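You operate a simulated robot arm through the tools that you are given. There is no shell and no other tool. Be economical: measure what you need, move in short steps, check, and stop when the job is done.

The job below is to be done with a simulated two-armed robot. You get a single attempt, and the scene is never put back.

## Task
Take the press board from the third shelf from the bottom of the right steel bay and put it on the second shelf from the bottom of the right steel bay. Then fetch the round steel weight and set it on top of the oval black patch. Then fetch the grey bottle and stand it on top of the roll of grey tape on the top of the repair bench. Then take the round pad with a green grip and leave it on the top of the grey tool box. Do these in the order given. Set down upright: round steel weight, grey bottle, round pad with a green grip.

It is judged by the outcome, as a careful person would: the job done as asked, and still so three seconds after it is handed in. It fails if anything else is knocked over, pushed out of place, dropped, spilled or broken.

## Robot
Two 7-joint arms with fingered hands on one trunk, on a base that drives. Base frame: it is fixed to the floor where the robot stands at the start and does not move with it; the origin is under the middle of the robot, x ahead of it, y to its left, z up. Lengths are in m, angles in degrees, forces in N, time in s.
The left shoulder is at the start at [0.07, 0.172, 1.352], the right one opposite. Places, roughly: grey bottle (8x8x23 cm) [2.5, 0.5, 0.9]; oval black patch [2.75, 0.75, 0.75]; press board [12.75, 0, 1.25]; roll of grey tape (10x10x5 cm) [2.7, 0.8, 0.8]; round pad with a green grip (6x6x7 cm) [2.7, 1, 0.8]; round steel weight (7x7x8 cm) [2.7, 0.6, 0.8]; second shelf of the right steel bay [13, 0.4, 0.8]; top of the grey tool box [1.7, 0.4, 0.9]. Payload 5 kg a hand.
The TCP of each hand is the grasp point between the finger pads, 0.043 m short of the fingertips. In the tool frame z runs along the fingers and y along their closing line. Largest opening 0.144 m; the body of the gripper starts 0.05 m behind the TCP. The gripper is a hand of 5 fingers: y runs from the thumb to the fingers, the wrist lies at [-0.021, -0.124, -0.221] in the tool frame.
Orientation is that of the tool frame in the base frame, as [roll, pitch, yaw] about the fixed x, y, z axes, in that order (R = Rz(yaw) Ry(pitch) Rx(roll)). With the fingers straight down and the wrist toward the robot, the tool's x, y and z point along [0, 1, 0], [1, 0, 0] and [0, 0, -1] of the base frame.

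## Interface
- The arms move only by the tool servo_tool. It takes "left_plan", "right_plan" or both (then of equal length, played together; a hand with none holds still); each is a list of rows, each a list of 2 entries, a list of its own where there are three numbers: the shift along the base's x, y, z in units of 500 mm (1.0 is 500 mm), then the turn, a rotation vector about the base's x, y, z in units of 120 degrees (1.0 is 120 degrees). In form: [[[dx, dy, dz], [rx, ry, rz]], ...]. A call has 1 to 8 rows; each row is the pose to reach, as a shift and turn from the pose commanded when the call began. A call with a number of a shift or a turn outside -1 to 1 is refused whole. A row lasts 0.2 s, in which the tool goes at most 0.05 m and 8.6 degrees; a call with a longer step from one row to the next is refused whole. A pose out of reach is approached as far as the arm can. The call stops where the force on the tool passes 40 N (or 10 N more than at its start, if that is more) or the arm is blocked; 0.2 s more then pass. In this call time passes only in rows, and 0.2 s behind the last. It gives the time, the measured TCP pose, the force on the tool (base axes), the opening and the grip force at its end, in the units of the frame above (readings bear some noise), with the torque about the TCP (base axes, N m) and any sound that the robot's microphone picked up, and new pictures: "views" is both (left out), scene, wrist or none (wrist: the cameras of the hands that moved).
- Cameras (640 x 400 px; columns grow to the right, rows downward): "scene" is now at [0.1304, 0.0058, 1.6539]; the picture's right is [0.04, -1.00, 0.00], its down [0.01, 0.00, -1.00] and it looks along [1.00, 0.04, 0.01] (base axes); focal length 265 px, centre (320, 200). "left" rides on the left gripper at [-0.086, -0.108, -0.168] in its tool frame; the picture's right is [-0.80, -0.28, 0.53], its down [0.54, -0.73, 0.42] and it looks along [0.27, 0.63, 0.73] (tool axes); focal length 275 px, centre (320, 200). "right" rides on the right gripper at [0.086, -0.108, -0.168] in its tool frame; the picture's right is [-0.80, 0.28, -0.53], its down [-0.54, -0.73, 0.42] and it looks along [-0.27, 0.63, 0.73] (tool axes); focal length 275 px, centre (320, 200). There is no depth. A picture from a camera that has moved, and an enlarged one, comes with that camera's place and axes in the base frame and with its lens. The place of the scene camera against the robot may be out by one fixed shift of up to 0.018 m in any direction.
- slide_trunk(by): slides the trunk up (or, below 0, down) by that many m; the arms and the scene camera ride with it, the base frame stays. It gives what a move gives, with no picture.
- drive_base(legs): drives the robot by 1 to 6 legs, each [ahead, left, turn to the left] in m, m and degrees, along the robot's own axes; the way and the turn of a leg run together, so that a leg with both is an arc; at most 1.5 m and 180 degrees a leg. The arms and the cameras ride along, it lands a little off, and it stops where it bumps. It gives what a move gives, and a new picture of the scene camera.
- curl_fingers(index, middle, ring, little, thumb_bend, thumb_turn, hand): sets how far each is bent, from 0 (flat) to 1 (curled in); at 0.3 the hand is open as for a grip, at 0.7 the pads meet at the TCP. One left out holds its place. A second passes; each finger stops where it meets its share of the squeeze, and holds until it gets a number again. It is the only way to open and close the hand. It gives what a move gives, with no picture; readings hold the bend of each and the force on index, middle, ring, little, thumb and palm. thumb_turn goes from beside the hand (0) to across from the fingers (1), as for a grip.
- head_to(pan, tilt): turns the head with the scene camera to pan (to the left, within 86 degrees either way) and tilt (down, from -29 to 69), counted from straight ahead of the robot. It gives what a move gives, and a new picture of the scene camera.
- inspect(camera, box): a new picture of the part [left, top, right, bottom] of that camera's present view, enlarged. No time passes.
- close_job(): hands the job in; it is judged then, once.

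Go step by step. Nothing tells you exact positions but the pictures and the camera data: compare them with the known pose of the tool, close in by small moves and look again before you grip or let go. The budget is 165 turns and 260 pictures, counting those below and the enlarged ones. Unless the task says otherwise, let go and move clear before handing in, and close with one line.

The tools are called as name(argument=value, ...) on one line, values as JSON. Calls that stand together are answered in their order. servo_tool: Moves the arms, as the interface text tells. Its arguments: {"type":"object","properties":{"left_plan":{"type":"array"},"right_plan":{"type":"array"},"views":{"type":"string","enum":["both","scene","wrist","none"]}},"required":[]} The other tools are called the same way: slide_trunk (by) slides the trunk up or down; curl_fingers (index, middle, ring, little, thumb_bend, thumb_turn, hand) moves the fingers one by one; drive_base (legs) drives the base; head_to (pan, tilt) turns the head that bears the scene camera; inspect (camera, box) takes an enlarged picture of a part of a camera's view; close_job () hands the job in.

At the start:

```text
time_s: 0.0
left_ee_pos: [0.651, 0.347, 1.5616]
left_orientation: [180.0, 0.1, 90.1]
left_contact_force: [0.5, -0.2, 0.8]
left_moment: [0.0, 0.0, -0.02]
left_grip_width: 0.1436
left_gripper_force: 0.1
left_shape: jaw
left_bend: [0.3, 0.3, 0.3, 0.3, 0.3, 0.98]
left_finger forces: [0.0, 0.0, 0.1, 0.1, 0.0, 0.0]
right_ee_pos: [0.6849, -0.3039, 1.5143]
right_orientation: [-180.0, -0.1, 90.0]
right_contact_force: [0.8, 0.3, -0.2]
right_moment: [0.01, -0.01, -0.01]
right_grip_width: 0.144
right_gripper_force: 0.1
right_shape: jaw
right_bend: [0.3, 0.3, 0.3, 0.3, 0.3, 0.98]
right_finger forces: [0.0, 0.0, 0.0, 0.0, 0.0, 0.1]
trunk travel left (down, up): [-0.45, 0.49]
robot x, y, heading: [-0.0009, -0.0004, -0.0]
head pan, tilt: [2.2, -0.8]
```

scene: 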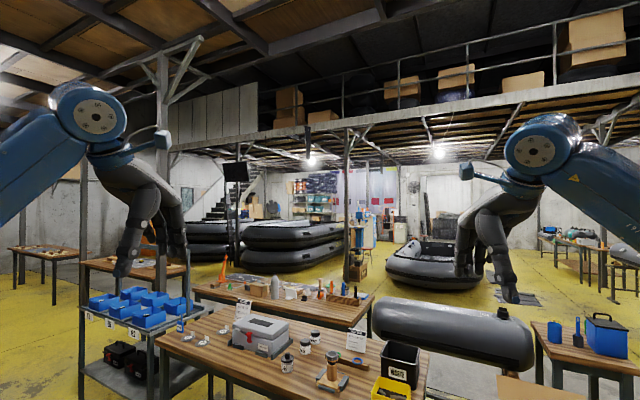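
right: 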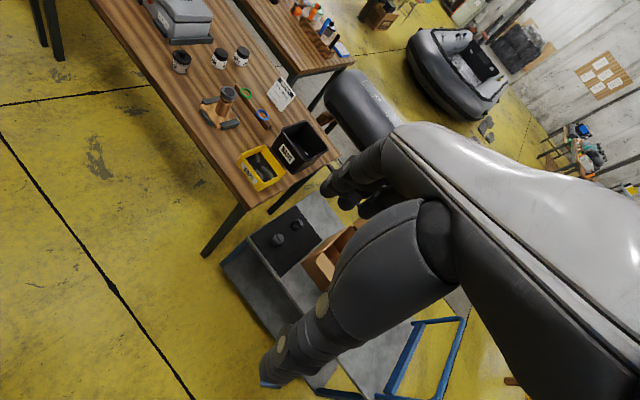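
left: 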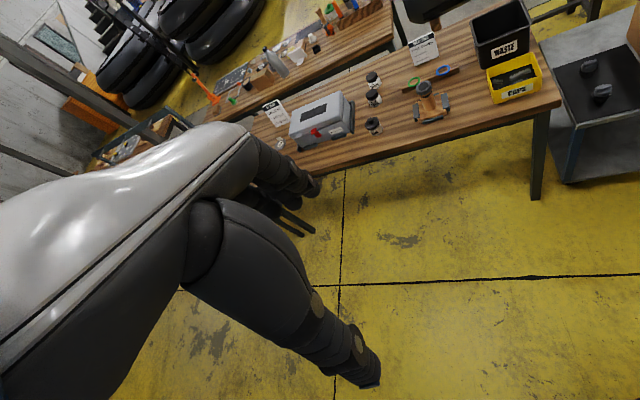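

I see a bench ahead with the grey tool box and a repair bench behind it; the steel bay is about 12 m off. First I look closer at the scene to plan a route.

inspect(camera="scene", box=[160, 240, 400, 390])

inspect(camera="scene", box=[240, 140, 480, 290])

head_to(pan=-50, tilt=20)

head_to(pan=50, tilt=20)

```text
2.67 times, centred on (280, 315) of scene
camera zoom: at [0.1304, 0.0058, 1.6539], right [0.04, -1.0, 0.0], down [0.01, 0.0, -1.0], along [1.0, 0.04, 0.01], focal length 706 px, centre (427, -107)
```

zoom: 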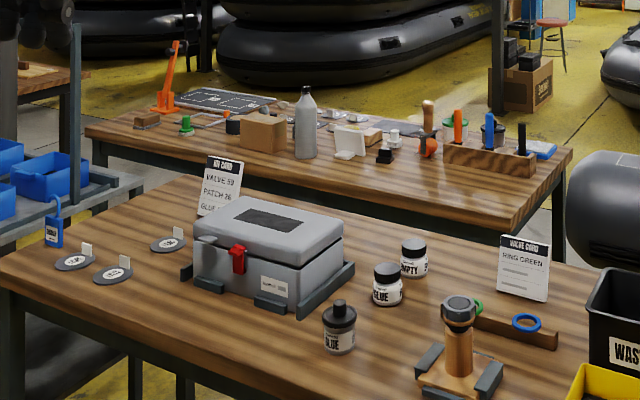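

```text
2.67 times, centred on (360, 215) of scene
camera zoom: at [0.1304, 0.0058, 1.6539], right [0.04, -1.0, 0.0], down [0.01, 0.0, -1.0], along [1.0, 0.04, 0.01], focal length 706 px, centre (213, 160)
```

zoom: 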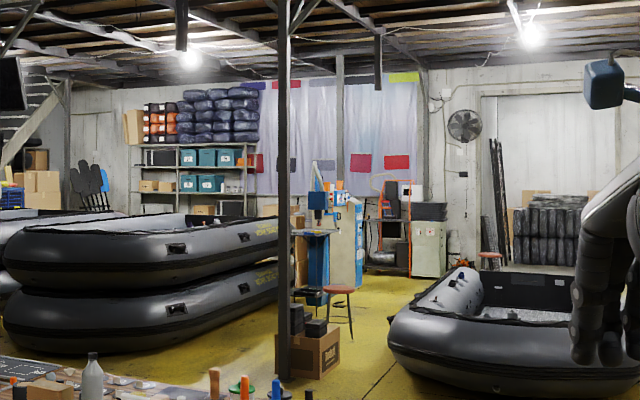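

```text
time_s: 1.2
left_ee_pos: [0.6492, 0.3479, 1.5619]
left_orientation: [179.9, 0.1, 90.0]
left_contact_force: [0.4, 0.4, 0.6]
left_moment: [0.05, 0.01, -0.01]
left_grip_width: 0.1435
left_gripper_force: 0.0
left_shape: jaw
left_bend: [0.3, 0.3, 0.3, 0.3, 0.3, 0.98]
left_finger forces: [0.0, 0.0, 0.1, 0.0, 0.1, 0.0]
right_ee_pos: [0.6839, -0.3014, 1.5149]
right_orientation: [180.0, -0.1, 89.9]
right_contact_force: [0.5, 0.1, 0.2]
right_moment: [-0.03, 0.0, 0.03]
right_grip_width: 0.1435
right_gripper_force: 0.1
right_shape: jaw
right_bend: [0.3, 0.3, 0.3, 0.3, 0.3, 0.98]
right_finger forces: [0.0, 0.1, 0.1, 0.1, 0.0, 0.0]
trunk travel left (down, up): [-0.45, 0.49]
robot x, y, heading: [-0.0023, -0.0007, 0.1]
head pan, tilt: [-50.0, 20.0]
camera scene: at [0.1008, -0.0689, 1.6204], right [-0.77, -0.64, 0.0], down [-0.22, 0.26, -0.94], along [0.6, -0.72, -0.34], focal length 265 px, centre (320, 200)
```

scene: 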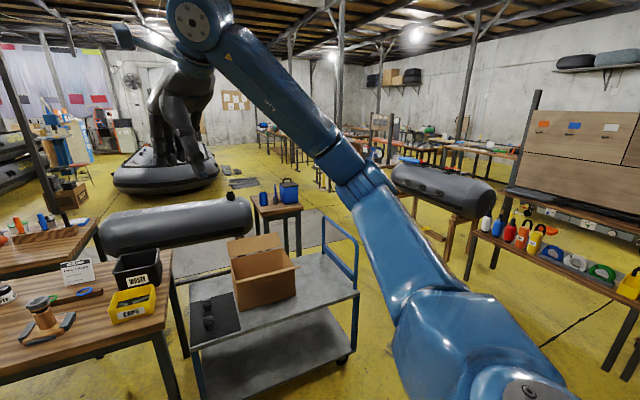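

```text
time_s: 3.0
left_ee_pos: [0.6506, 0.3466, 1.5612]
left_orientation: [-180.0, 0.0, 90.0]
left_contact_force: [-0.2, -0.6, -0.2]
left_moment: [0.0, 0.0, 0.02]
left_grip_width: 0.1438
left_gripper_force: 0.0
left_shape: jaw
left_bend: [0.3, 0.3, 0.3, 0.3, 0.3, 0.98]
left_finger forces: [0.0, 0.1, 0.0, 0.0, 0.0, 0.0]
right_ee_pos: [0.6866, -0.3027, 1.5156]
right_orientation: [179.9, 0.0, 90.0]
right_contact_force: [0.7, 0.7, 0.4]
right_moment: [0.03, 0.01, 0.02]
right_grip_width: 0.1436
right_gripper_force: 0.2
right_shape: jaw
right_bend: [0.3, 0.3, 0.3, 0.3, 0.3, 0.98]
right_finger forces: [0.1, 0.1, 0.0, 0.1, 0.1, 0.0]
trunk travel left (down, up): [-0.45, 0.49]
robot x, y, heading: [0.0012, 0.0014, 0.1]
head pan, tilt: [50.0, 20.0]
camera scene: at [0.1008, 0.0737, 1.6204], right [0.77, -0.64, 0.0], down [-0.22, -0.26, -0.94], along [0.6, 0.72, -0.34], focal length 265 px, centre (320, 200)
```

scene: 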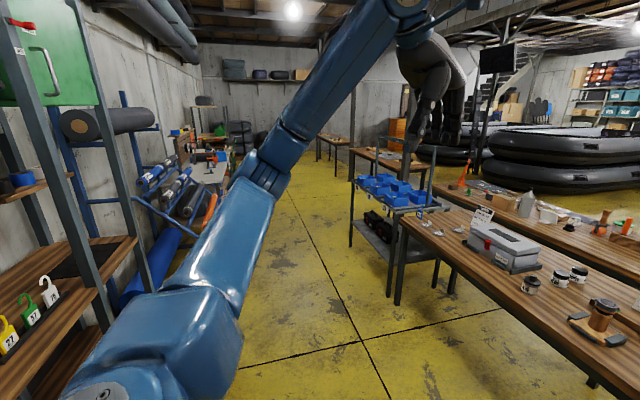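

I take the bay to be the steel shelving at the far wall, slightly left of straight ahead. I raise the trunk for an overview to map the route.

slide_trunk(by=0.48)

head_to(pan=-30, tilt=15)

head_to(pan=0, tilt=15)

inspect(camera="scene", box=[240, 80, 500, 240])

```text
refused: 0.48 is not a number from -0.4 to 0.4
```

```text
time_s: 4.5
left_ee_pos: [0.6505, 0.3467, 1.5617]
left_orientation: [-179.9, 0.0, 90.1]
left_contact_force: [0.0, -0.1, 0.6]
left_moment: [0.0, -0.01, 0.01]
left_grip_width: 0.1438
left_gripper_force: 0.0
left_shape: jaw
left_bend: [0.3, 0.3, 0.3, 0.3, 0.3, 0.98]
left_finger forces: [0.1, 0.0, 0.0, 0.0, 0.1, 0.0]
right_ee_pos: [0.6844, -0.3027, 1.5144]
right_orientation: [-180.0, 0.0, 90.0]
right_contact_force: [0.1, 0.2, 0.4]
right_moment: [-0.01, -0.04, 0.0]
right_grip_width: 0.1439
right_gripper_force: 0.0
right_shape: jaw
right_bend: [0.3, 0.3, 0.3, 0.3, 0.3, 0.98]
right_finger forces: [0.0, 0.0, 0.0, 0.1, 0.1, 0.0]
trunk travel left (down, up): [-0.45, 0.49]
robot x, y, heading: [0.0014, -0.0006, -0.2]
head pan, tilt: [-30.0, 15.0]
camera scene: at [0.1218, -0.0442, 1.6285], right [-0.5, -0.87, 0.0], down [-0.22, 0.13, -0.97], along [0.84, -0.48, -0.26], focal length 265 px, centre (320, 200)
```

scene: 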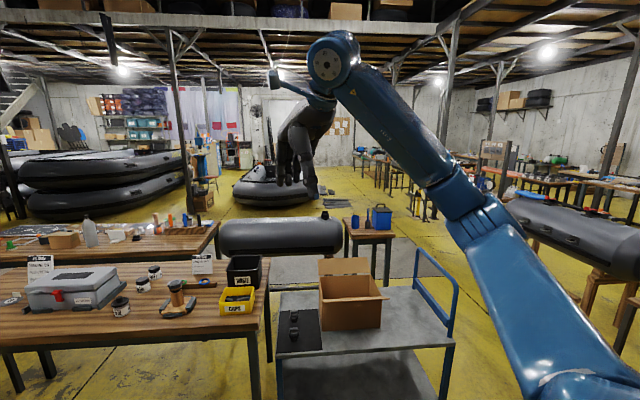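

```text
time_s: 5.5
left_ee_pos: [0.6504, 0.3478, 1.5615]
left_orientation: [179.9, 0.0, 90.0]
left_contact_force: [0.4, -0.3, 0.0]
left_moment: [-0.02, 0.03, -0.01]
left_grip_width: 0.1437
left_gripper_force: 0.0
left_shape: jaw
left_bend: [0.3, 0.3, 0.3, 0.3, 0.3, 0.98]
left_finger forces: [0.0, 0.0, 0.0, 0.0, 0.0, 0.0]
right_ee_pos: [0.6842, -0.3026, 1.5147]
right_orientation: [179.9, 0.0, 90.0]
right_contact_force: [-0.1, -0.3, 0.4]
right_moment: [-0.04, 0.0, 0.01]
right_grip_width: 0.1436
right_gripper_force: 0.0
right_shape: jaw
right_bend: [0.3, 0.3, 0.3, 0.3, 0.3, 0.98]
right_finger forces: [0.0, 0.2, 0.1, 0.0, 0.0, 0.0]
trunk travel left (down, up): [-0.45, 0.49]
robot x, y, heading: [0.0008, -0.0004, 0.3]
head pan, tilt: [0.0, 15.0]
camera scene: at [0.1342, 0.0023, 1.6285], right [0.0, -1.0, 0.0], down [-0.26, 0.0, -0.97], along [0.97, 0.0, -0.26], focal length 265 px, centre (320, 200)
```

scene: 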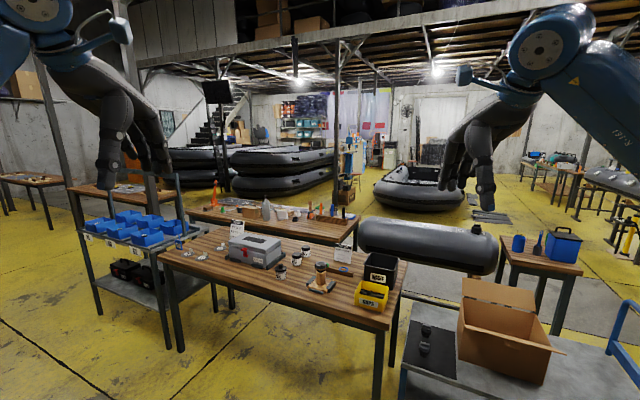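

```text
2.46 times, centred on (370, 160) of scene
camera zoom: at [0.1342, 0.0023, 1.6285], right [0.0, -1.0, 0.0], down [-0.26, 0.0, -0.97], along [0.97, 0.0, -0.26], focal length 652 px, centre (197, 298)
```

zoom: 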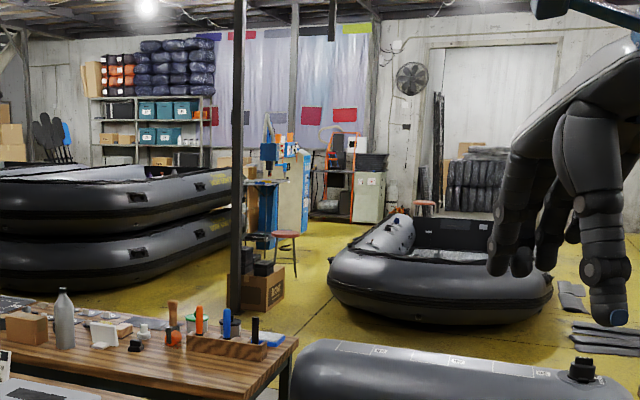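

The direct gap between the post box and the right boat looks narrow, while the floor right of that boat is open, so I take the right-hand route. First I go between the trolley and the right-hand bench.

drive_base(legs=[[0, -1.2, 0], [0, 0, -50], [1.0, 0, 0], [0, 0, 15]])

head_to(pan=0, tilt=22)

```text
time_s: 19.4
left_ee_pos: [1.3849, -2.0508, 1.5612]
left_orientation: [-179.9, 0.0, 54.7]
left_contact_force: [0.5, 0.0, 0.7]
left_moment: [0.01, 0.0, 0.03]
left_grip_width: 0.144
left_gripper_force: 0.0
left_shape: jaw
left_bend: [0.3, 0.3, 0.3, 0.3, 0.3, 0.98]
left_finger forces: [0.1, 0.0, 0.0, 0.0, 0.1, 0.0]
right_ee_pos: [1.0396, -2.6001, 1.5137]
right_orientation: [-180.0, 0.0, 54.7]
right_contact_force: [0.0, -0.6, 0.9]
right_moment: [-0.01, 0.03, 0.0]
right_grip_width: 0.1439
right_gripper_force: 0.0
right_shape: jaw
right_bend: [0.3, 0.3, 0.3, 0.3, 0.3, 0.98]
right_finger forces: [0.0, 0.1, 0.0, 0.1, 0.0, 0.0]
trunk travel left (down, up): [-0.45, 0.49]
robot x, y, heading: [0.6559, -1.958, -35.1]
head pan, tilt: [0.0, 15.0]
camera scene: at [0.7626, -2.0388, 1.6284], right [-0.58, -0.82, 0.0], down [-0.21, 0.15, -0.97], along [0.79, -0.56, -0.26], focal length 265 px, centre (320, 200)
```

scene: 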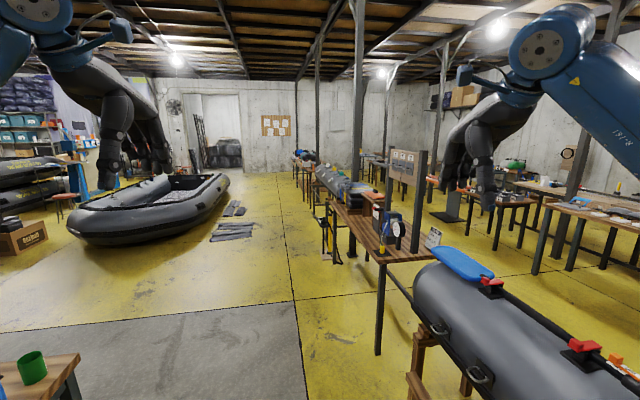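

```text
time_s: 20.1
left_ee_pos: [1.3851, -2.0496, 1.561]
left_orientation: [-180.0, 0.0, 54.8]
left_contact_force: [-1.0, 0.8, 0.0]
left_moment: [-0.02, 0.01, 0.04]
left_grip_width: 0.1439
left_gripper_force: 0.0
left_shape: jaw
left_bend: [0.3, 0.3, 0.3, 0.3, 0.3, 0.98]
left_finger forces: [0.1, 0.1, 0.1, 0.0, 0.0, 0.0]
right_ee_pos: [1.0374, -2.6002, 1.5149]
right_orientation: [-180.0, 0.0, 54.7]
right_contact_force: [-1.0, -0.8, -1.1]
right_moment: [-0.01, 0.02, -0.02]
right_grip_width: 0.1435
right_gripper_force: 0.1
right_shape: jaw
right_bend: [0.3, 0.3, 0.3, 0.3, 0.3, 0.98]
right_finger forces: [0.0, 0.1, 0.0, 0.0, 0.0, 0.0]
trunk travel left (down, up): [-0.45, 0.49]
robot x, y, heading: [0.6544, -1.9579, -35.2]
head pan, tilt: [0.0, 22.0]
camera scene: at [0.762, -2.0374, 1.6172], right [-0.58, -0.82, 0.0], down [-0.31, 0.22, -0.93], along [0.76, -0.54, -0.37], focal length 265 px, centre (320, 200)
```

scene: 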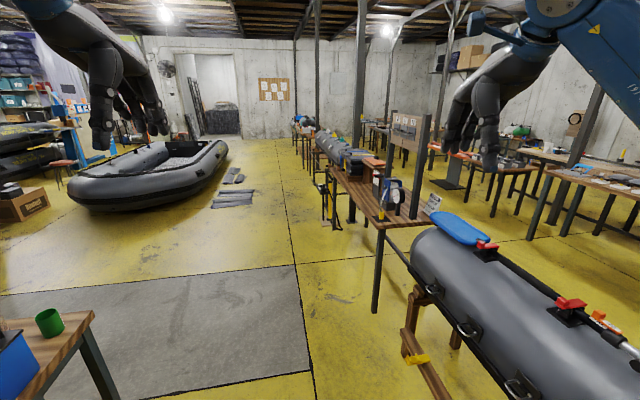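

The corridor right of the boat is clear between the floor mats and the long bench. I drive to about (3.0, -3.25) and look again.

drive_base(legs=[[0, 0, 7], [1.35, 0, 0], [1.35, 0, 0]])

```text
time_s: 33.6
left_ee_pos: [3.7462, -3.1806, 1.562]
left_orientation: [179.9, 0.0, 62.6]
left_contact_force: [-0.2, 0.5, 1.2]
left_moment: [0.0, 0.0, -0.03]
left_grip_width: 0.1438
left_gripper_force: 0.1
left_shape: jaw
left_bend: [0.3, 0.3, 0.3, 0.3, 0.3, 0.98]
left_finger forces: [0.0, 0.0, 0.0, 0.0, 0.0, 0.0]
right_ee_pos: [3.478, -3.7731, 1.5146]
right_orientation: [180.0, 0.0, 62.5]
right_contact_force: [0.6, 0.1, -0.5]
right_moment: [-0.01, 0.01, 0.0]
right_grip_width: 0.1435
right_gripper_force: 0.0
right_shape: jaw
right_bend: [0.3, 0.3, 0.3, 0.3, 0.3, 0.98]
right_finger forces: [0.1, 0.0, 0.1, 0.0, 0.0, 0.0]
trunk travel left (down, up): [-0.45, 0.49]
robot x, y, heading: [3.0075, -3.1913, -27.5]
head pan, tilt: [0.0, 22.0]
camera scene: at [3.1259, -3.2523, 1.6172], right [-0.46, -0.89, 0.0], down [-0.33, 0.17, -0.93], along [0.82, -0.43, -0.37], focal length 265 px, centre (320, 200)
```

scene: 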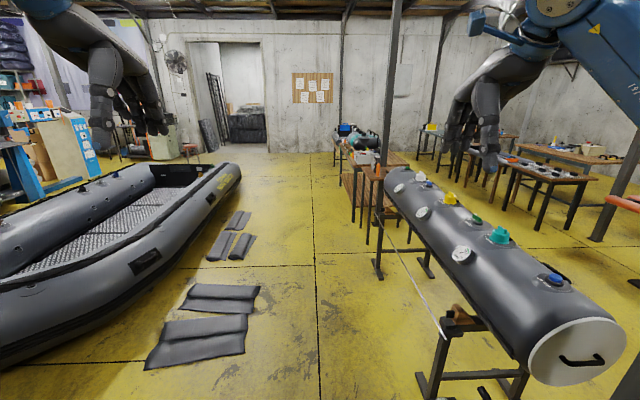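

The corridor runs between the mats (right edge around (4.5,-3.4)–(6.7,-4.0)) and the cylinder stands (around (3.7,-4.26)–(4.7,-4.7)). I drive down its middle.

drive_base(legs=[[0, 0, -2.7], [1.27, 0, 0], [0, 0, 6.2], [1.5, 0, 0], [0, 0, 14]])

```text
time_s: 48.8
left_ee_pos: [6.1519, -4.2896, 1.5617]
left_orientation: [180.0, 0.1, 77.3]
left_contact_force: [-0.1, 0.3, -0.3]
left_moment: [0.01, 0.01, -0.01]
left_grip_width: 0.1439
left_gripper_force: 0.1
left_shape: jaw
left_bend: [0.3, 0.3, 0.3, 0.3, 0.3, 0.98]
left_finger forces: [0.0, 0.0, 0.0, 0.0, 0.0, 0.1]
right_ee_pos: [6.0434, -4.9319, 1.5148]
right_orientation: [-179.9, 0.0, 77.3]
right_contact_force: [0.3, -0.6, 0.5]
right_moment: [-0.02, 0.01, 0.0]
right_grip_width: 0.1435
right_gripper_force: 0.0
right_shape: jaw
right_bend: [0.3, 0.3, 0.3, 0.3, 0.3, 0.98]
right_finger forces: [0.1, 0.0, 0.0, 0.1, 0.0, 0.1]
trunk travel left (down, up): [-0.45, 0.49]
robot x, y, heading: [5.4424, -4.4847, -12.7]
head pan, tilt: [0.0, 22.0]
camera scene: at [5.5724, -4.5145, 1.617], right [-0.22, -0.98, 0.0], down [-0.37, 0.08, -0.93], along [0.9, -0.2, -0.38], focal length 265 px, centre (320, 200)
```

scene: 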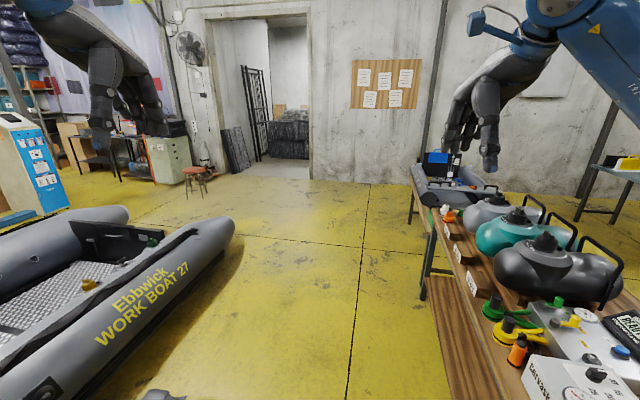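

Clear floor ahead; the boat's rear corner is near (8.2,-4.2). I drive past it to about (9,-4.95), then turn left toward the steel bays.

drive_base(legs=[[0, 0, 5], [1.5, 0, 0], [1.5, 0, 0], [0.7, 0, 0], [0, 0, 80]])

```text
time_s: 70.7
left_ee_pos: [8.988, -4.2927, 1.5612]
left_orientation: [-180.0, 0.0, 161.1]
left_contact_force: [0.7, 0.0, -0.3]
left_moment: [0.0, -0.02, -0.01]
left_grip_width: 0.1439
left_gripper_force: 0.0
left_shape: jaw
left_bend: [0.3, 0.3, 0.3, 0.3, 0.3, 0.98]
left_finger forces: [0.0, 0.0, 0.0, 0.0, 0.1, 0.0]
right_ee_pos: [9.6137, -4.471, 1.5154]
right_orientation: [180.0, -0.1, 161.1]
right_contact_force: [0.3, -0.2, -0.3]
right_moment: [0.02, -0.03, -0.01]
right_grip_width: 0.1435
right_gripper_force: 0.1
right_shape: jaw
right_bend: [0.3, 0.3, 0.3, 0.3, 0.3, 0.98]
right_finger forces: [0.1, 0.1, 0.0, 0.0, 0.1, 0.0]
trunk travel left (down, up): [-0.45, 0.49]
robot x, y, heading: [9.1052, -5.0208, 71.1]
head pan, tilt: [0.0, 22.0]
camera scene: at [9.1425, -4.8829, 1.6171], right [0.95, -0.32, 0.0], down [-0.12, -0.35, -0.93], along [0.3, 0.88, -0.37], focal length 265 px, centre (320, 200)
```

scene: 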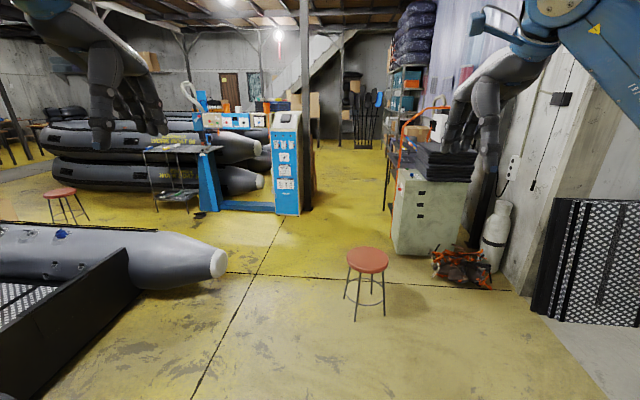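

The way leads between the blue machine and the green cabinet, past a red stool. I check the size of my own base by looking down.

head_to(pan=60, tilt=69)

head_to(pan=0, tilt=40)

```text
time_s: 72.0
left_ee_pos: [8.9881, -4.2931, 1.5619]
left_orientation: [180.0, 0.0, 160.9]
left_contact_force: [0.2, 0.0, 0.5]
left_moment: [0.03, 0.01, 0.01]
left_grip_width: 0.1436
left_gripper_force: 0.0
left_shape: jaw
left_bend: [0.3, 0.3, 0.3, 0.3, 0.3, 0.98]
left_finger forces: [0.0, 0.0, 0.2, 0.0, 0.0, 0.0]
right_ee_pos: [9.6138, -4.471, 1.5154]
right_orientation: [180.0, 0.0, 161.0]
right_contact_force: [0.3, 0.4, -0.1]
right_moment: [-0.02, 0.03, -0.02]
right_grip_width: 0.1437
right_gripper_force: 0.1
right_shape: jaw
right_bend: [0.3, 0.3, 0.3, 0.3, 0.3, 0.98]
right_finger forces: [0.0, 0.1, 0.0, 0.0, 0.1, 0.1]
trunk travel left (down, up): [-0.45, 0.49]
robot x, y, heading: [9.1043, -5.0213, 71.2]
head pan, tilt: [60.0, 68.8]
camera scene: at [9.0752, -4.9283, 1.5529], right [0.75, 0.66, 0.0], down [0.61, -0.7, -0.36], along [-0.24, 0.27, -0.93], focal length 265 px, centre (320, 200)
```

scene: 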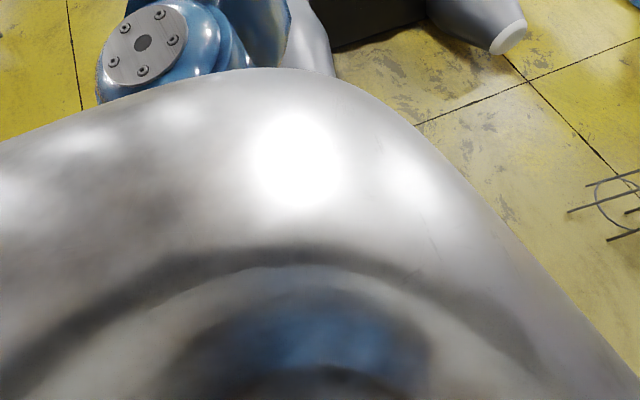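

```text
time_s: 73.3
left_ee_pos: [8.9871, -4.2929, 1.5614]
left_orientation: [180.0, 0.0, 161.0]
left_contact_force: [-1.1, 0.8, -0.1]
left_moment: [-0.01, 0.0, -0.03]
left_grip_width: 0.1435
left_gripper_force: 0.0
left_shape: jaw
left_bend: [0.3, 0.3, 0.3, 0.3, 0.3, 0.98]
left_finger forces: [0.0, 0.1, 0.1, 0.0, 0.0, 0.0]
right_ee_pos: [9.6129, -4.4723, 1.5146]
right_orientation: [180.0, 0.1, 160.9]
right_contact_force: [-0.3, 0.2, 0.0]
right_moment: [-0.04, 0.02, 0.02]
right_grip_width: 0.1436
right_gripper_force: 0.0
right_shape: jaw
right_bend: [0.3, 0.3, 0.3, 0.3, 0.3, 0.98]
right_finger forces: [0.0, 0.0, 0.0, 0.0, 0.0, 0.0]
trunk travel left (down, up): [-0.45, 0.49]
robot x, y, heading: [9.1079, -5.0222, 71.2]
head pan, tilt: [0.0, 40.0]
camera scene: at [9.1395, -4.8901, 1.5889], right [0.95, -0.32, 0.0], down [-0.21, -0.61, -0.77], along [0.25, 0.72, -0.64], focal length 265 px, centre (320, 200)
```

scene: 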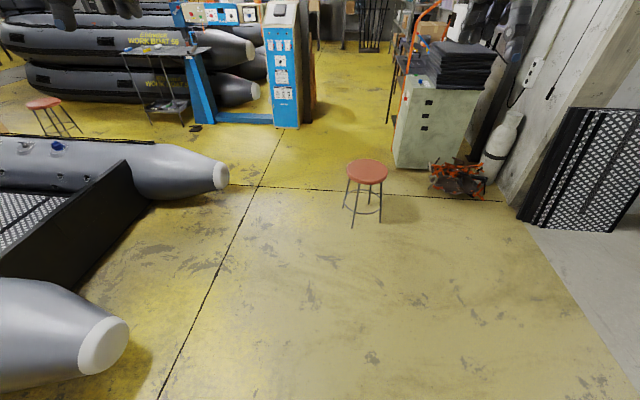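

The gap between the boat tip (about (9.0,-3.1)) and the stool (about (10.0,-3.4)) is roughly 0.85 m. I shift left, advance to just before it and look again.

drive_base(legs=[[0, 0.27, 0], [1.1, 0, 0]])

head_to(pan=0, tilt=55)

```text
time_s: 80.5
left_ee_pos: [9.1138, -3.1443, 1.5612]
left_orientation: [180.0, 0.0, 160.4]
left_contact_force: [-0.7, 0.1, -0.8]
left_moment: [0.01, 0.0, 0.01]
left_grip_width: 0.1438
left_gripper_force: 0.1
left_shape: jaw
left_bend: [0.3, 0.3, 0.3, 0.3, 0.3, 0.98]
left_finger forces: [0.1, 0.0, 0.0, 0.0, 0.1, 0.0]
right_ee_pos: [9.7368, -3.3304, 1.5146]
right_orientation: [-180.0, 0.0, 160.3]
right_contact_force: [0.4, 0.1, 0.6]
right_moment: [0.06, 0.02, 0.02]
right_grip_width: 0.1435
right_gripper_force: 0.1
right_shape: jaw
right_bend: [0.3, 0.3, 0.3, 0.3, 0.3, 0.98]
right_finger forces: [0.0, 0.0, 0.0, 0.0, 0.0, 0.1]
trunk travel left (down, up): [-0.45, 0.49]
robot x, y, heading: [9.2251, -3.8726, 70.3]
head pan, tilt: [0.0, 40.0]
camera scene: at [9.2581, -3.7438, 1.5891], right [0.94, -0.34, 0.0], down [-0.22, -0.61, -0.77], along [0.26, 0.72, -0.64], focal length 265 px, centre (320, 200)
```

scene: 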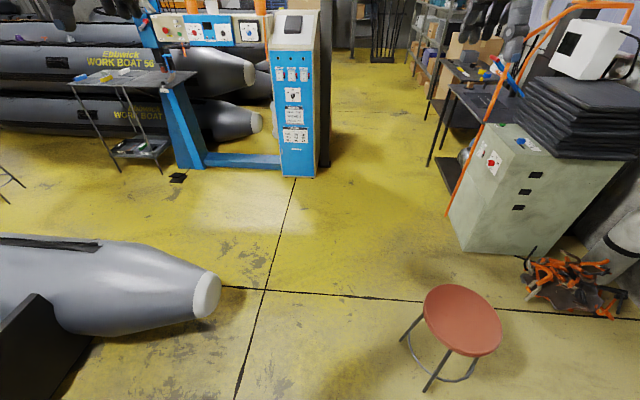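

```text
time_s: 81.3
left_ee_pos: [9.1145, -3.1442, 1.5612]
left_orientation: [-180.0, 0.0, 160.4]
left_contact_force: [-0.3, -0.8, 0.3]
left_moment: [0.0, 0.02, -0.02]
left_grip_width: 0.1439
left_gripper_force: 0.1
left_shape: jaw
left_bend: [0.3, 0.3, 0.3, 0.3, 0.3, 0.98]
left_finger forces: [0.0, 0.0, 0.0, 0.0, 0.0, 0.0]
right_ee_pos: [9.7376, -3.3307, 1.5152]
right_orientation: [-180.0, 0.0, 160.3]
right_contact_force: [-0.3, -0.2, 0.3]
right_moment: [-0.01, 0.0, 0.0]
right_grip_width: 0.1436
right_gripper_force: 0.1
right_shape: jaw
right_bend: [0.3, 0.3, 0.3, 0.3, 0.3, 0.98]
right_finger forces: [0.1, 0.0, 0.1, 0.1, 0.0, 0.0]
trunk travel left (down, up): [-0.45, 0.49]
robot x, y, heading: [9.2221, -3.8711, 70.2]
head pan, tilt: [0.0, 55.0]
camera scene: at [9.2541, -3.7549, 1.5683], right [0.94, -0.34, 0.0], down [-0.28, -0.77, -0.57], along [0.19, 0.54, -0.82], focal length 265 px, centre (320, 200)
```

scene: 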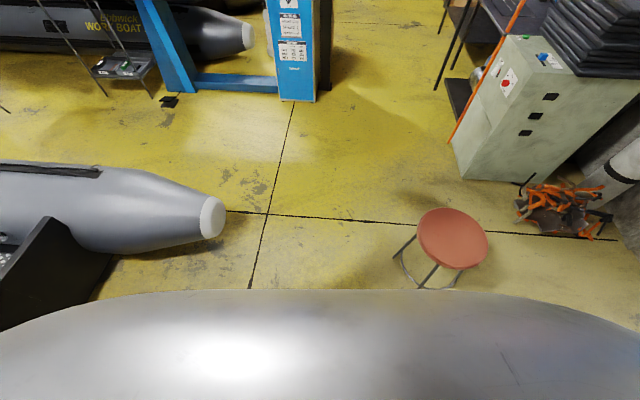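

My line runs through the middle of the gap with about 0.5 m to each side's centre line. I go through, then bear right between machine and cabinet.

drive_base(legs=[[1.3, 0, 0], [0, 0, -20], [0.7, 0, 0]])

head_to(pan=0, tilt=25)

```text
time_s: 91.3
left_ee_pos: [10.1174, -1.5546, 1.5656]
left_orientation: [179.9, -0.1, 140.3]
left_contact_force: [-15.2, -21.5, 4.5]
left_moment: [0.7, -0.53, 0.55]
left_grip_width: 0.1427
left_gripper_force: 0.0
left_shape: jaw
left_bend: [0.3, 0.34, 0.33, 0.32, 0.3, 0.98]
left_finger forces: [0.0, 18.1, 5.5, 2.8, 0.1, 0.0]
right_ee_pos: [10.6441, -1.9356, 1.5144]
right_orientation: [-180.0, 0.0, 140.6]
right_contact_force: [1.1, 1.8, -0.4]
right_moment: [-0.13, 0.1, 0.05]
right_grip_width: 0.144
right_gripper_force: 0.1
right_shape: jaw
right_bend: [0.3, 0.3, 0.3, 0.3, 0.3, 0.98]
right_finger forces: [0.0, 0.0, 0.1, 0.0, 0.0, 0.0]
trunk travel left (down, up): [-0.45, 0.49]
robot x, y, heading: [9.9743, -2.275, 50.7]
head pan, tilt: [0.0, 55.0]
stopped in leg 3: the force on the tool passed its limit at 76 N (the readings are from after the stop); the commanded pose is now the measured one
camera scene: at [10.0431, -2.1762, 1.5684], right [0.77, -0.63, 0.0], down [-0.52, -0.63, -0.57], along [0.36, 0.44, -0.82], focal length 265 px, centre (320, 200)
```

scene: 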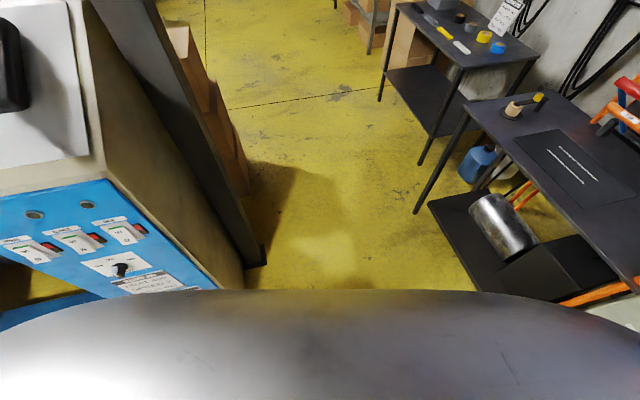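

```text
time_s: 92.2
left_ee_pos: [10.1164, -1.5555, 1.5656]
left_orientation: [179.9, -0.1, 140.3]
left_contact_force: [-10.0, -14.8, 0.8]
left_moment: [0.38, -0.22, 0.34]
left_grip_width: 0.1433
left_gripper_force: 0.0
left_shape: jaw
left_bend: [0.3, 0.32, 0.32, 0.31, 0.3, 0.98]
left_finger forces: [0.0, 11.1, 3.7, 2.5, 0.0, 0.0]
right_ee_pos: [10.6416, -1.9403, 1.5173]
right_orientation: [179.8, -0.1, 140.4]
right_contact_force: [-0.7, 0.2, -0.1]
right_moment: [0.01, -0.01, 0.02]
right_grip_width: 0.144
right_gripper_force: 0.1
right_shape: jaw
right_bend: [0.3, 0.3, 0.3, 0.3, 0.3, 0.98]
right_finger forces: [0.0, 0.0, 0.0, 0.0, 0.0, 0.0]
trunk travel left (down, up): [-0.45, 0.49]
robot x, y, heading: [9.9771, -2.2733, 50.0]
head pan, tilt: [0.0, 25.0]
camera scene: at [10.0542, -2.1639, 1.6126], right [0.77, -0.64, 0.0], down [-0.27, -0.32, -0.91], along [0.58, 0.7, -0.42], focal length 265 px, centre (320, 200)
```

scene: 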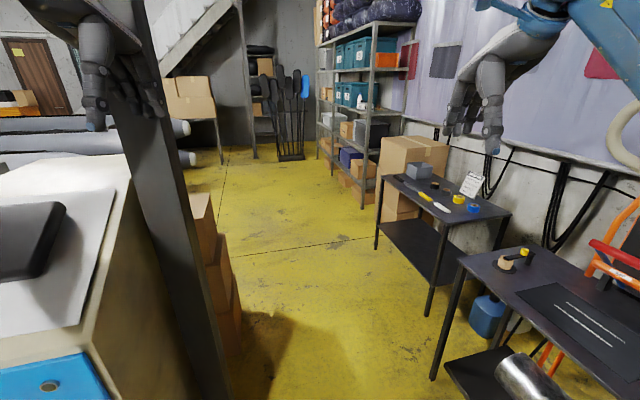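

The left hand touched the steel post behind the machine (a fixed roof post); nothing moved. I back off, and will tuck the hands in before passing.

drive_base(legs=[[-0.25, 0, 0], [0, -0.25, 0]])

head_to(pan=45, tilt=10)

```text
time_s: 95.5
left_ee_pos: [10.1498, -1.9025, 1.5625]
left_orientation: [180.0, 0.1, 140.1]
left_contact_force: [-1.4, 0.1, 0.0]
left_moment: [-0.02, -0.06, 0.0]
left_grip_width: 0.1438
left_gripper_force: 0.1
left_shape: jaw
left_bend: [0.3, 0.3, 0.3, 0.3, 0.3, 0.98]
left_finger forces: [0.1, 0.0, 0.0, 0.0, 0.1, 0.0]
right_ee_pos: [10.6736, -2.2894, 1.5168]
right_orientation: [179.8, 0.1, 140.2]
right_contact_force: [0.1, 0.1, 0.1]
right_moment: [-0.05, -0.05, -0.01]
right_grip_width: 0.144
right_gripper_force: 0.0
right_shape: jaw
right_bend: [0.3, 0.3, 0.3, 0.3, 0.3, 0.98]
right_finger forces: [0.1, 0.0, 0.1, 0.0, 0.0, 0.1]
trunk travel left (down, up): [-0.45, 0.49]
robot x, y, heading: [10.0054, -2.625, 50.3]
head pan, tilt: [0.0, 25.0]
camera scene: at [10.0853, -2.5105, 1.6123], right [0.77, -0.64, 0.0], down [-0.27, -0.33, -0.91], along [0.58, 0.7, -0.42], focal length 265 px, centre (320, 200)
```

scene: 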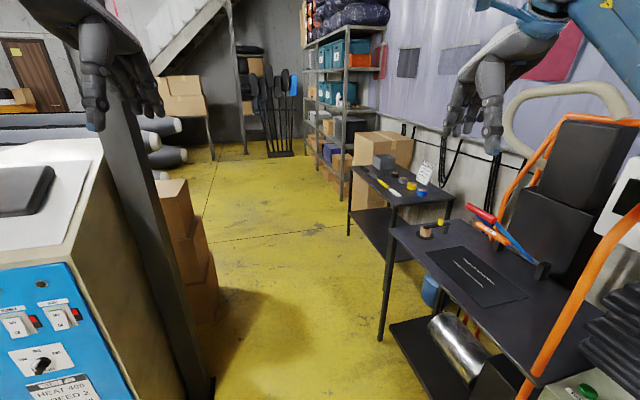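

```text
time_s: 96.6
left_ee_pos: [10.152, -1.9044, 1.5624]
left_orientation: [-180.0, 0.1, 140.1]
left_contact_force: [-0.5, 0.1, -0.9]
left_moment: [-0.02, 0.01, 0.01]
left_grip_width: 0.1438
left_gripper_force: 0.0
left_shape: jaw
left_bend: [0.3, 0.3, 0.3, 0.3, 0.3, 0.98]
left_finger forces: [0.1, 0.1, 0.0, 0.0, 0.1, 0.0]
right_ee_pos: [10.6749, -2.29, 1.5157]
right_orientation: [180.0, 0.0, 140.2]
right_contact_force: [-0.5, 0.8, -1.1]
right_moment: [0.01, 0.0, 0.0]
right_grip_width: 0.144
right_gripper_force: 0.1
right_shape: jaw
right_bend: [0.3, 0.3, 0.3, 0.3, 0.3, 0.98]
right_finger forces: [0.0, 0.1, 0.0, 0.0, 0.0, 0.0]
trunk travel left (down, up): [-0.45, 0.49]
robot x, y, heading: [10.0088, -2.6248, 49.8]
head pan, tilt: [45.0, 10.0]
camera scene: at [10.0197, -2.4897, 1.6366], right [1.0, 0.09, 0.0], down [0.02, -0.17, -0.98], along [-0.09, 0.98, -0.17], focal length 265 px, centre (320, 200)
```

scene: 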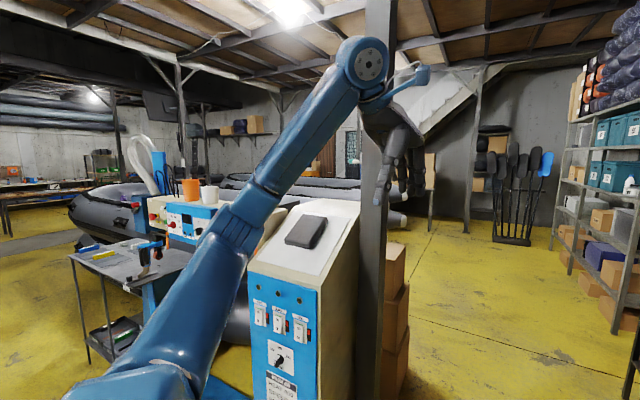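

I move the left hand inward by 0.2 m to narrow the robot and look at the result.

servo_tool(left_plan=[[[0.076, -0.064, 0], [0, 0, 0]], [[0.153, -0.128, 0], [0, 0, 0]], [[0.229, -0.193, 0], [0, 0, 0]], [[0.306, -0.257, 0], [0, 0, 0]]], views="scene")

```text
time_s: 97.6
left_ee_pos: [10.3092, -2.0373, 1.5628]
left_orientation: [-179.8, -0.2, 140.2]
left_contact_force: [1.0, -1.5, 0.7]
left_moment: [0.02, 0.06, 0.02]
left_grip_width: 0.1438
left_gripper_force: 0.1
left_shape: jaw
left_bend: [0.3, 0.3, 0.3, 0.3, 0.3, 0.97]
left_finger forces: [0.0, 0.1, 0.1, 0.0, 0.0, 0.0]
right_ee_pos: [10.6788, -2.2923, 1.514]
right_orientation: [180.0, -0.3, 140.3]
right_contact_force: [0.0, -0.3, 0.2]
right_moment: [0.05, 0.06, -0.02]
right_grip_width: 0.1439
right_gripper_force: 0.0
right_shape: jaw
right_bend: [0.3, 0.3, 0.3, 0.3, 0.3, 0.98]
right_finger forces: [0.0, 0.0, 0.0, 0.1, 0.0, 0.0]
trunk travel left (down, up): [-0.45, 0.49]
robot x, y, heading: [10.0048, -2.623, 50.5]
head pan, tilt: [45.0, 10.0]
camera scene: at [10.0237, -2.4924, 1.6368], right [1.0, 0.09, 0.0], down [0.01, -0.17, -0.99], along [-0.09, 0.98, -0.17], focal length 265 px, centre (320, 200)
```

scene: 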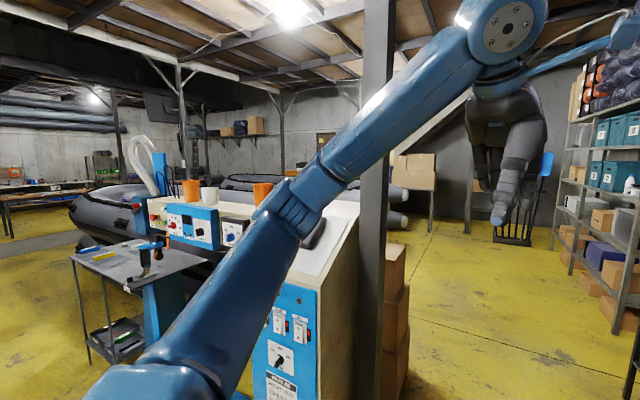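

The arm now clears the side. I go on: forward, slight left turn, and through the gap between post/boxes and the black tables.

drive_base(legs=[[0.75, 0, 0], [0, 0, 12], [1.3, 0, 0]])

head_to(pan=-30, tilt=20)

```text
time_s: 102.5
left_ee_pos: [10.6786, -1.4242, 1.5602]
left_orientation: [-179.6, -0.7, 150.3]
left_contact_force: [-0.7, -1.5, -0.3]
left_moment: [0.05, -0.02, 0.02]
left_grip_width: 0.1439
left_gripper_force: 0.1
left_shape: jaw
left_bend: [0.3, 0.3, 0.3, 0.3, 0.3, 0.97]
left_finger forces: [0.0, 0.0, 0.0, 0.0, 0.0, 0.0]
right_ee_pos: [11.086, -1.6037, 1.5137]
right_orientation: [-179.9, -0.4, 150.7]
right_contact_force: [-0.8, -1.0, 2.1]
right_moment: [0.09, -0.04, -0.02]
right_grip_width: 0.1437
right_gripper_force: 0.0
right_shape: jaw
right_bend: [0.3, 0.3, 0.3, 0.3, 0.3, 0.97]
right_finger forces: [0.0, 0.0, 0.1, 0.0, 0.0, 0.0]
trunk travel left (down, up): [-0.45, 0.49]
robot x, y, heading: [10.4791, -2.05, 61.0]
head pan, tilt: [45.0, 10.0]
stopped in leg 2: the robot was blocked; the commanded pose is now the measured one
camera scene: at [10.4779, -1.9192, 1.6372], right [0.96, 0.28, 0.0], down [0.04, -0.17, -0.99], along [-0.27, 0.95, -0.17], focal length 265 px, centre (320, 200)
```

scene: 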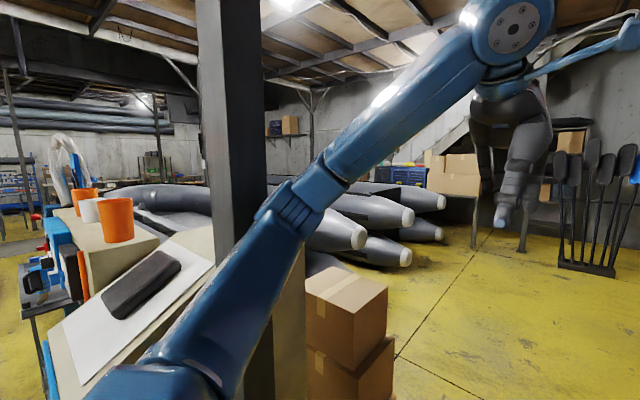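

```text
time_s: 104.0
left_ee_pos: [10.6792, -1.4192, 1.5587]
left_orientation: [-179.6, -0.6, 150.6]
left_contact_force: [0.3, -0.1, -1.0]
left_moment: [0.01, 0.02, -0.01]
left_grip_width: 0.1438
left_gripper_force: 0.1
left_shape: jaw
left_bend: [0.3, 0.3, 0.3, 0.3, 0.3, 0.98]
left_finger forces: [0.1, 0.0, 0.0, 0.1, 0.1, 0.1]
right_ee_pos: [11.0892, -1.5982, 1.5093]
right_orientation: [-179.7, -0.5, 151.0]
right_contact_force: [0.0, -0.1, -0.5]
right_moment: [-0.02, -0.01, 0.02]
right_grip_width: 0.1443
right_gripper_force: 0.0
right_shape: jaw
right_bend: [0.3, 0.3, 0.3, 0.3, 0.3, 0.97]
right_finger forces: [0.0, 0.0, 0.0, 0.1, 0.1, 0.0]
trunk travel left (down, up): [-0.45, 0.49]
robot x, y, heading: [10.4768, -2.0497, 61.5]
head pan, tilt: [-30.0, 20.0]
camera scene: at [10.5876, -1.9587, 1.6195], right [0.52, -0.85, 0.0], down [-0.3, -0.18, -0.94], along [0.8, 0.49, -0.35], focal length 265 px, centre (320, 200)
```

scene: 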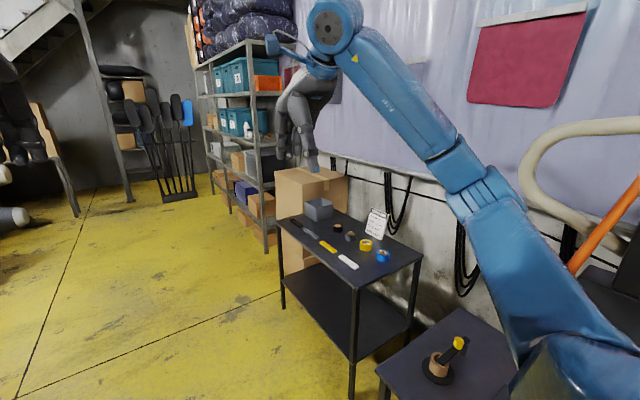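

The turn was blocked by something near the base or arm. I look to both sides to find it.

head_to(pan=-45, tilt=50)

head_to(pan=50, tilt=50)

```text
time_s: 104.9
left_ee_pos: [10.6792, -1.4194, 1.5601]
left_orientation: [-179.6, -0.7, 150.8]
left_contact_force: [1.0, 0.6, 0.3]
left_moment: [-0.01, -0.02, 0.01]
left_grip_width: 0.1439
left_gripper_force: 0.0
left_shape: jaw
left_bend: [0.3, 0.3, 0.3, 0.3, 0.3, 0.98]
left_finger forces: [0.0, 0.0, 0.0, 0.0, 0.0, 0.0]
right_ee_pos: [11.0883, -1.5996, 1.5103]
right_orientation: [-179.7, -0.5, 151.1]
right_contact_force: [0.8, -0.2, 0.0]
right_moment: [-0.02, -0.01, -0.03]
right_grip_width: 0.1438
right_gripper_force: 0.0
right_shape: jaw
right_bend: [0.3, 0.3, 0.3, 0.3, 0.3, 0.97]
right_finger forces: [0.1, 0.1, 0.0, 0.0, 0.1, 0.0]
trunk travel left (down, up): [-0.45, 0.49]
robot x, y, heading: [10.4774, -2.0516, 61.2]
head pan, tilt: [-45.0, 50.0]
camera scene: at [10.5816, -1.9855, 1.574], right [0.28, -0.96, 0.0], down [-0.74, -0.21, -0.64], along [0.61, 0.18, -0.77], focal length 265 px, centre (320, 200)
```

scene: 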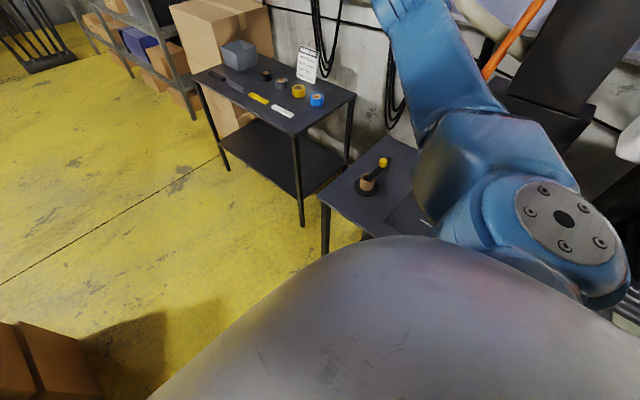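

```text
time_s: 106.6
left_ee_pos: [10.6791, -1.4192, 1.5599]
left_orientation: [-179.6, -0.6, 150.7]
left_contact_force: [0.7, 0.1, 0.8]
left_moment: [-0.01, 0.01, -0.01]
left_grip_width: 0.1441
left_gripper_force: 0.0
left_shape: jaw
left_bend: [0.3, 0.3, 0.3, 0.3, 0.3, 0.98]
left_finger forces: [0.0, 0.0, 0.1, 0.1, 0.1, 0.0]
right_ee_pos: [11.0889, -1.6009, 1.5094]
right_orientation: [-179.7, -0.4, 151.0]
right_contact_force: [-0.2, 0.2, 0.4]
right_moment: [-0.01, -0.03, 0.02]
right_grip_width: 0.1439
right_gripper_force: 0.1
right_shape: jaw
right_bend: [0.3, 0.3, 0.3, 0.3, 0.3, 0.97]
right_finger forces: [0.0, 0.0, 0.0, 0.1, 0.1, 0.0]
trunk travel left (down, up): [-0.45, 0.49]
robot x, y, heading: [10.48, -2.0557, 61.0]
head pan, tilt: [50.0, 50.0]
camera scene: at [10.4798, -1.9353, 1.5748], right [0.93, 0.36, -0.01], down [0.27, -0.71, -0.65], along [-0.24, 0.6, -0.76], focal length 265 px, centre (320, 200)
```

scene: 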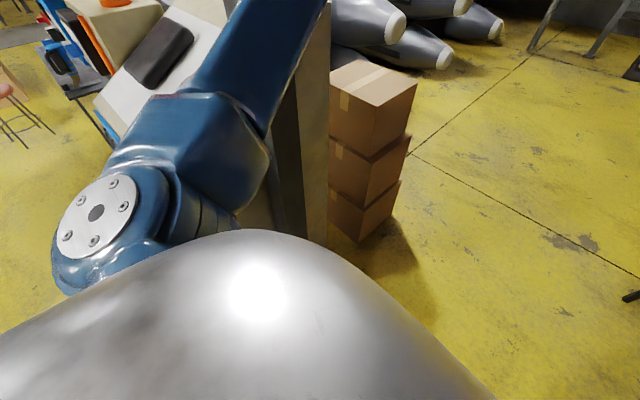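

The left elbow sits right against the roof post. I turn back a little, go forward past it, then turn.

drive_base(legs=[[0, 0, -7], [0.35, 0, 0], [0, 0, 11], [0.8, 0, 0]])

head_to(pan=-40, tilt=20)

```text
time_s: 114.1
left_ee_pos: [11.1393, -0.3913, 1.5621]
left_orientation: [-179.9, -0.2, 155.7]
left_contact_force: [-0.1, -0.5, 0.8]
left_moment: [0.03, -0.04, -0.02]
left_grip_width: 0.1437
left_gripper_force: 0.0
left_shape: jaw
left_bend: [0.3, 0.3, 0.3, 0.3, 0.3, 0.98]
left_finger forces: [0.1, 0.0, 0.0, 0.0, 0.0, 0.0]
right_ee_pos: [11.5635, -0.5357, 1.5146]
right_orientation: [180.0, 0.0, 155.8]
right_contact_force: [0.3, -0.7, -0.3]
right_moment: [0.03, 0.01, 0.0]
right_grip_width: 0.1437
right_gripper_force: 0.1
right_shape: jaw
right_bend: [0.3, 0.3, 0.3, 0.3, 0.3, 0.97]
right_finger forces: [0.0, 0.0, 0.0, 0.1, 0.1, 0.1]
trunk travel left (down, up): [-0.45, 0.49]
robot x, y, heading: [11.0085, -1.0333, 66.1]
head pan, tilt: [50.0, 50.0]
camera scene: at [10.9844, -0.9208, 1.5749], right [0.9, 0.44, 0.0], down [0.34, -0.69, -0.64], along [-0.28, 0.58, -0.77], focal length 265 px, centre (320, 200)
```

scene: 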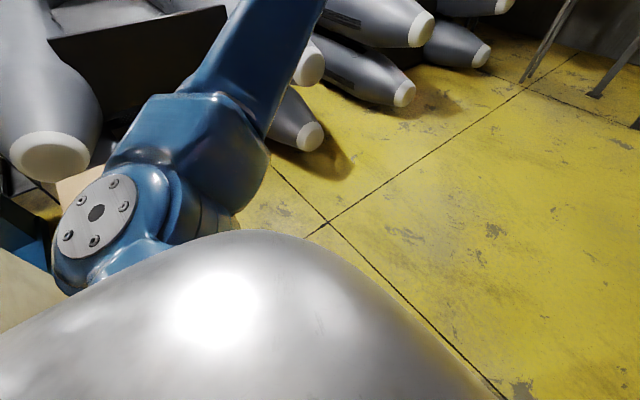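

```text
time_s: 115.7
left_ee_pos: [11.1397, -0.3889, 1.5614]
left_orientation: [-179.8, -0.3, 155.6]
left_contact_force: [0.3, -0.8, -1.3]
left_moment: [-0.04, -0.03, 0.02]
left_grip_width: 0.1439
left_gripper_force: 0.0
left_shape: jaw
left_bend: [0.3, 0.3, 0.3, 0.3, 0.3, 0.98]
left_finger forces: [0.1, 0.0, 0.0, 0.0, 0.0, 0.1]
right_ee_pos: [11.5641, -0.5341, 1.5145]
right_orientation: [-179.9, -0.1, 155.9]
right_contact_force: [-0.2, 0.3, 0.7]
right_moment: [0.01, 0.0, 0.0]
right_grip_width: 0.144
right_gripper_force: 0.0
right_shape: jaw
right_bend: [0.3, 0.3, 0.3, 0.3, 0.3, 0.97]
right_finger forces: [0.1, 0.1, 0.0, 0.0, 0.0, 0.0]
trunk travel left (down, up): [-0.45, 0.49]
robot x, y, heading: [11.0098, -1.0342, 66.3]
head pan, tilt: [-40.0, 20.0]
camera scene: at [11.1023, -0.9481, 1.6204], right [0.44, -0.9, 0.0], down [-0.31, -0.15, -0.94], along [0.84, 0.41, -0.34], focal length 265 px, centre (320, 200)
```

scene: 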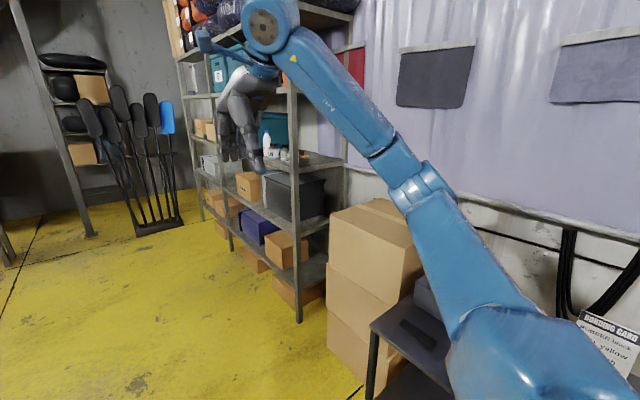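

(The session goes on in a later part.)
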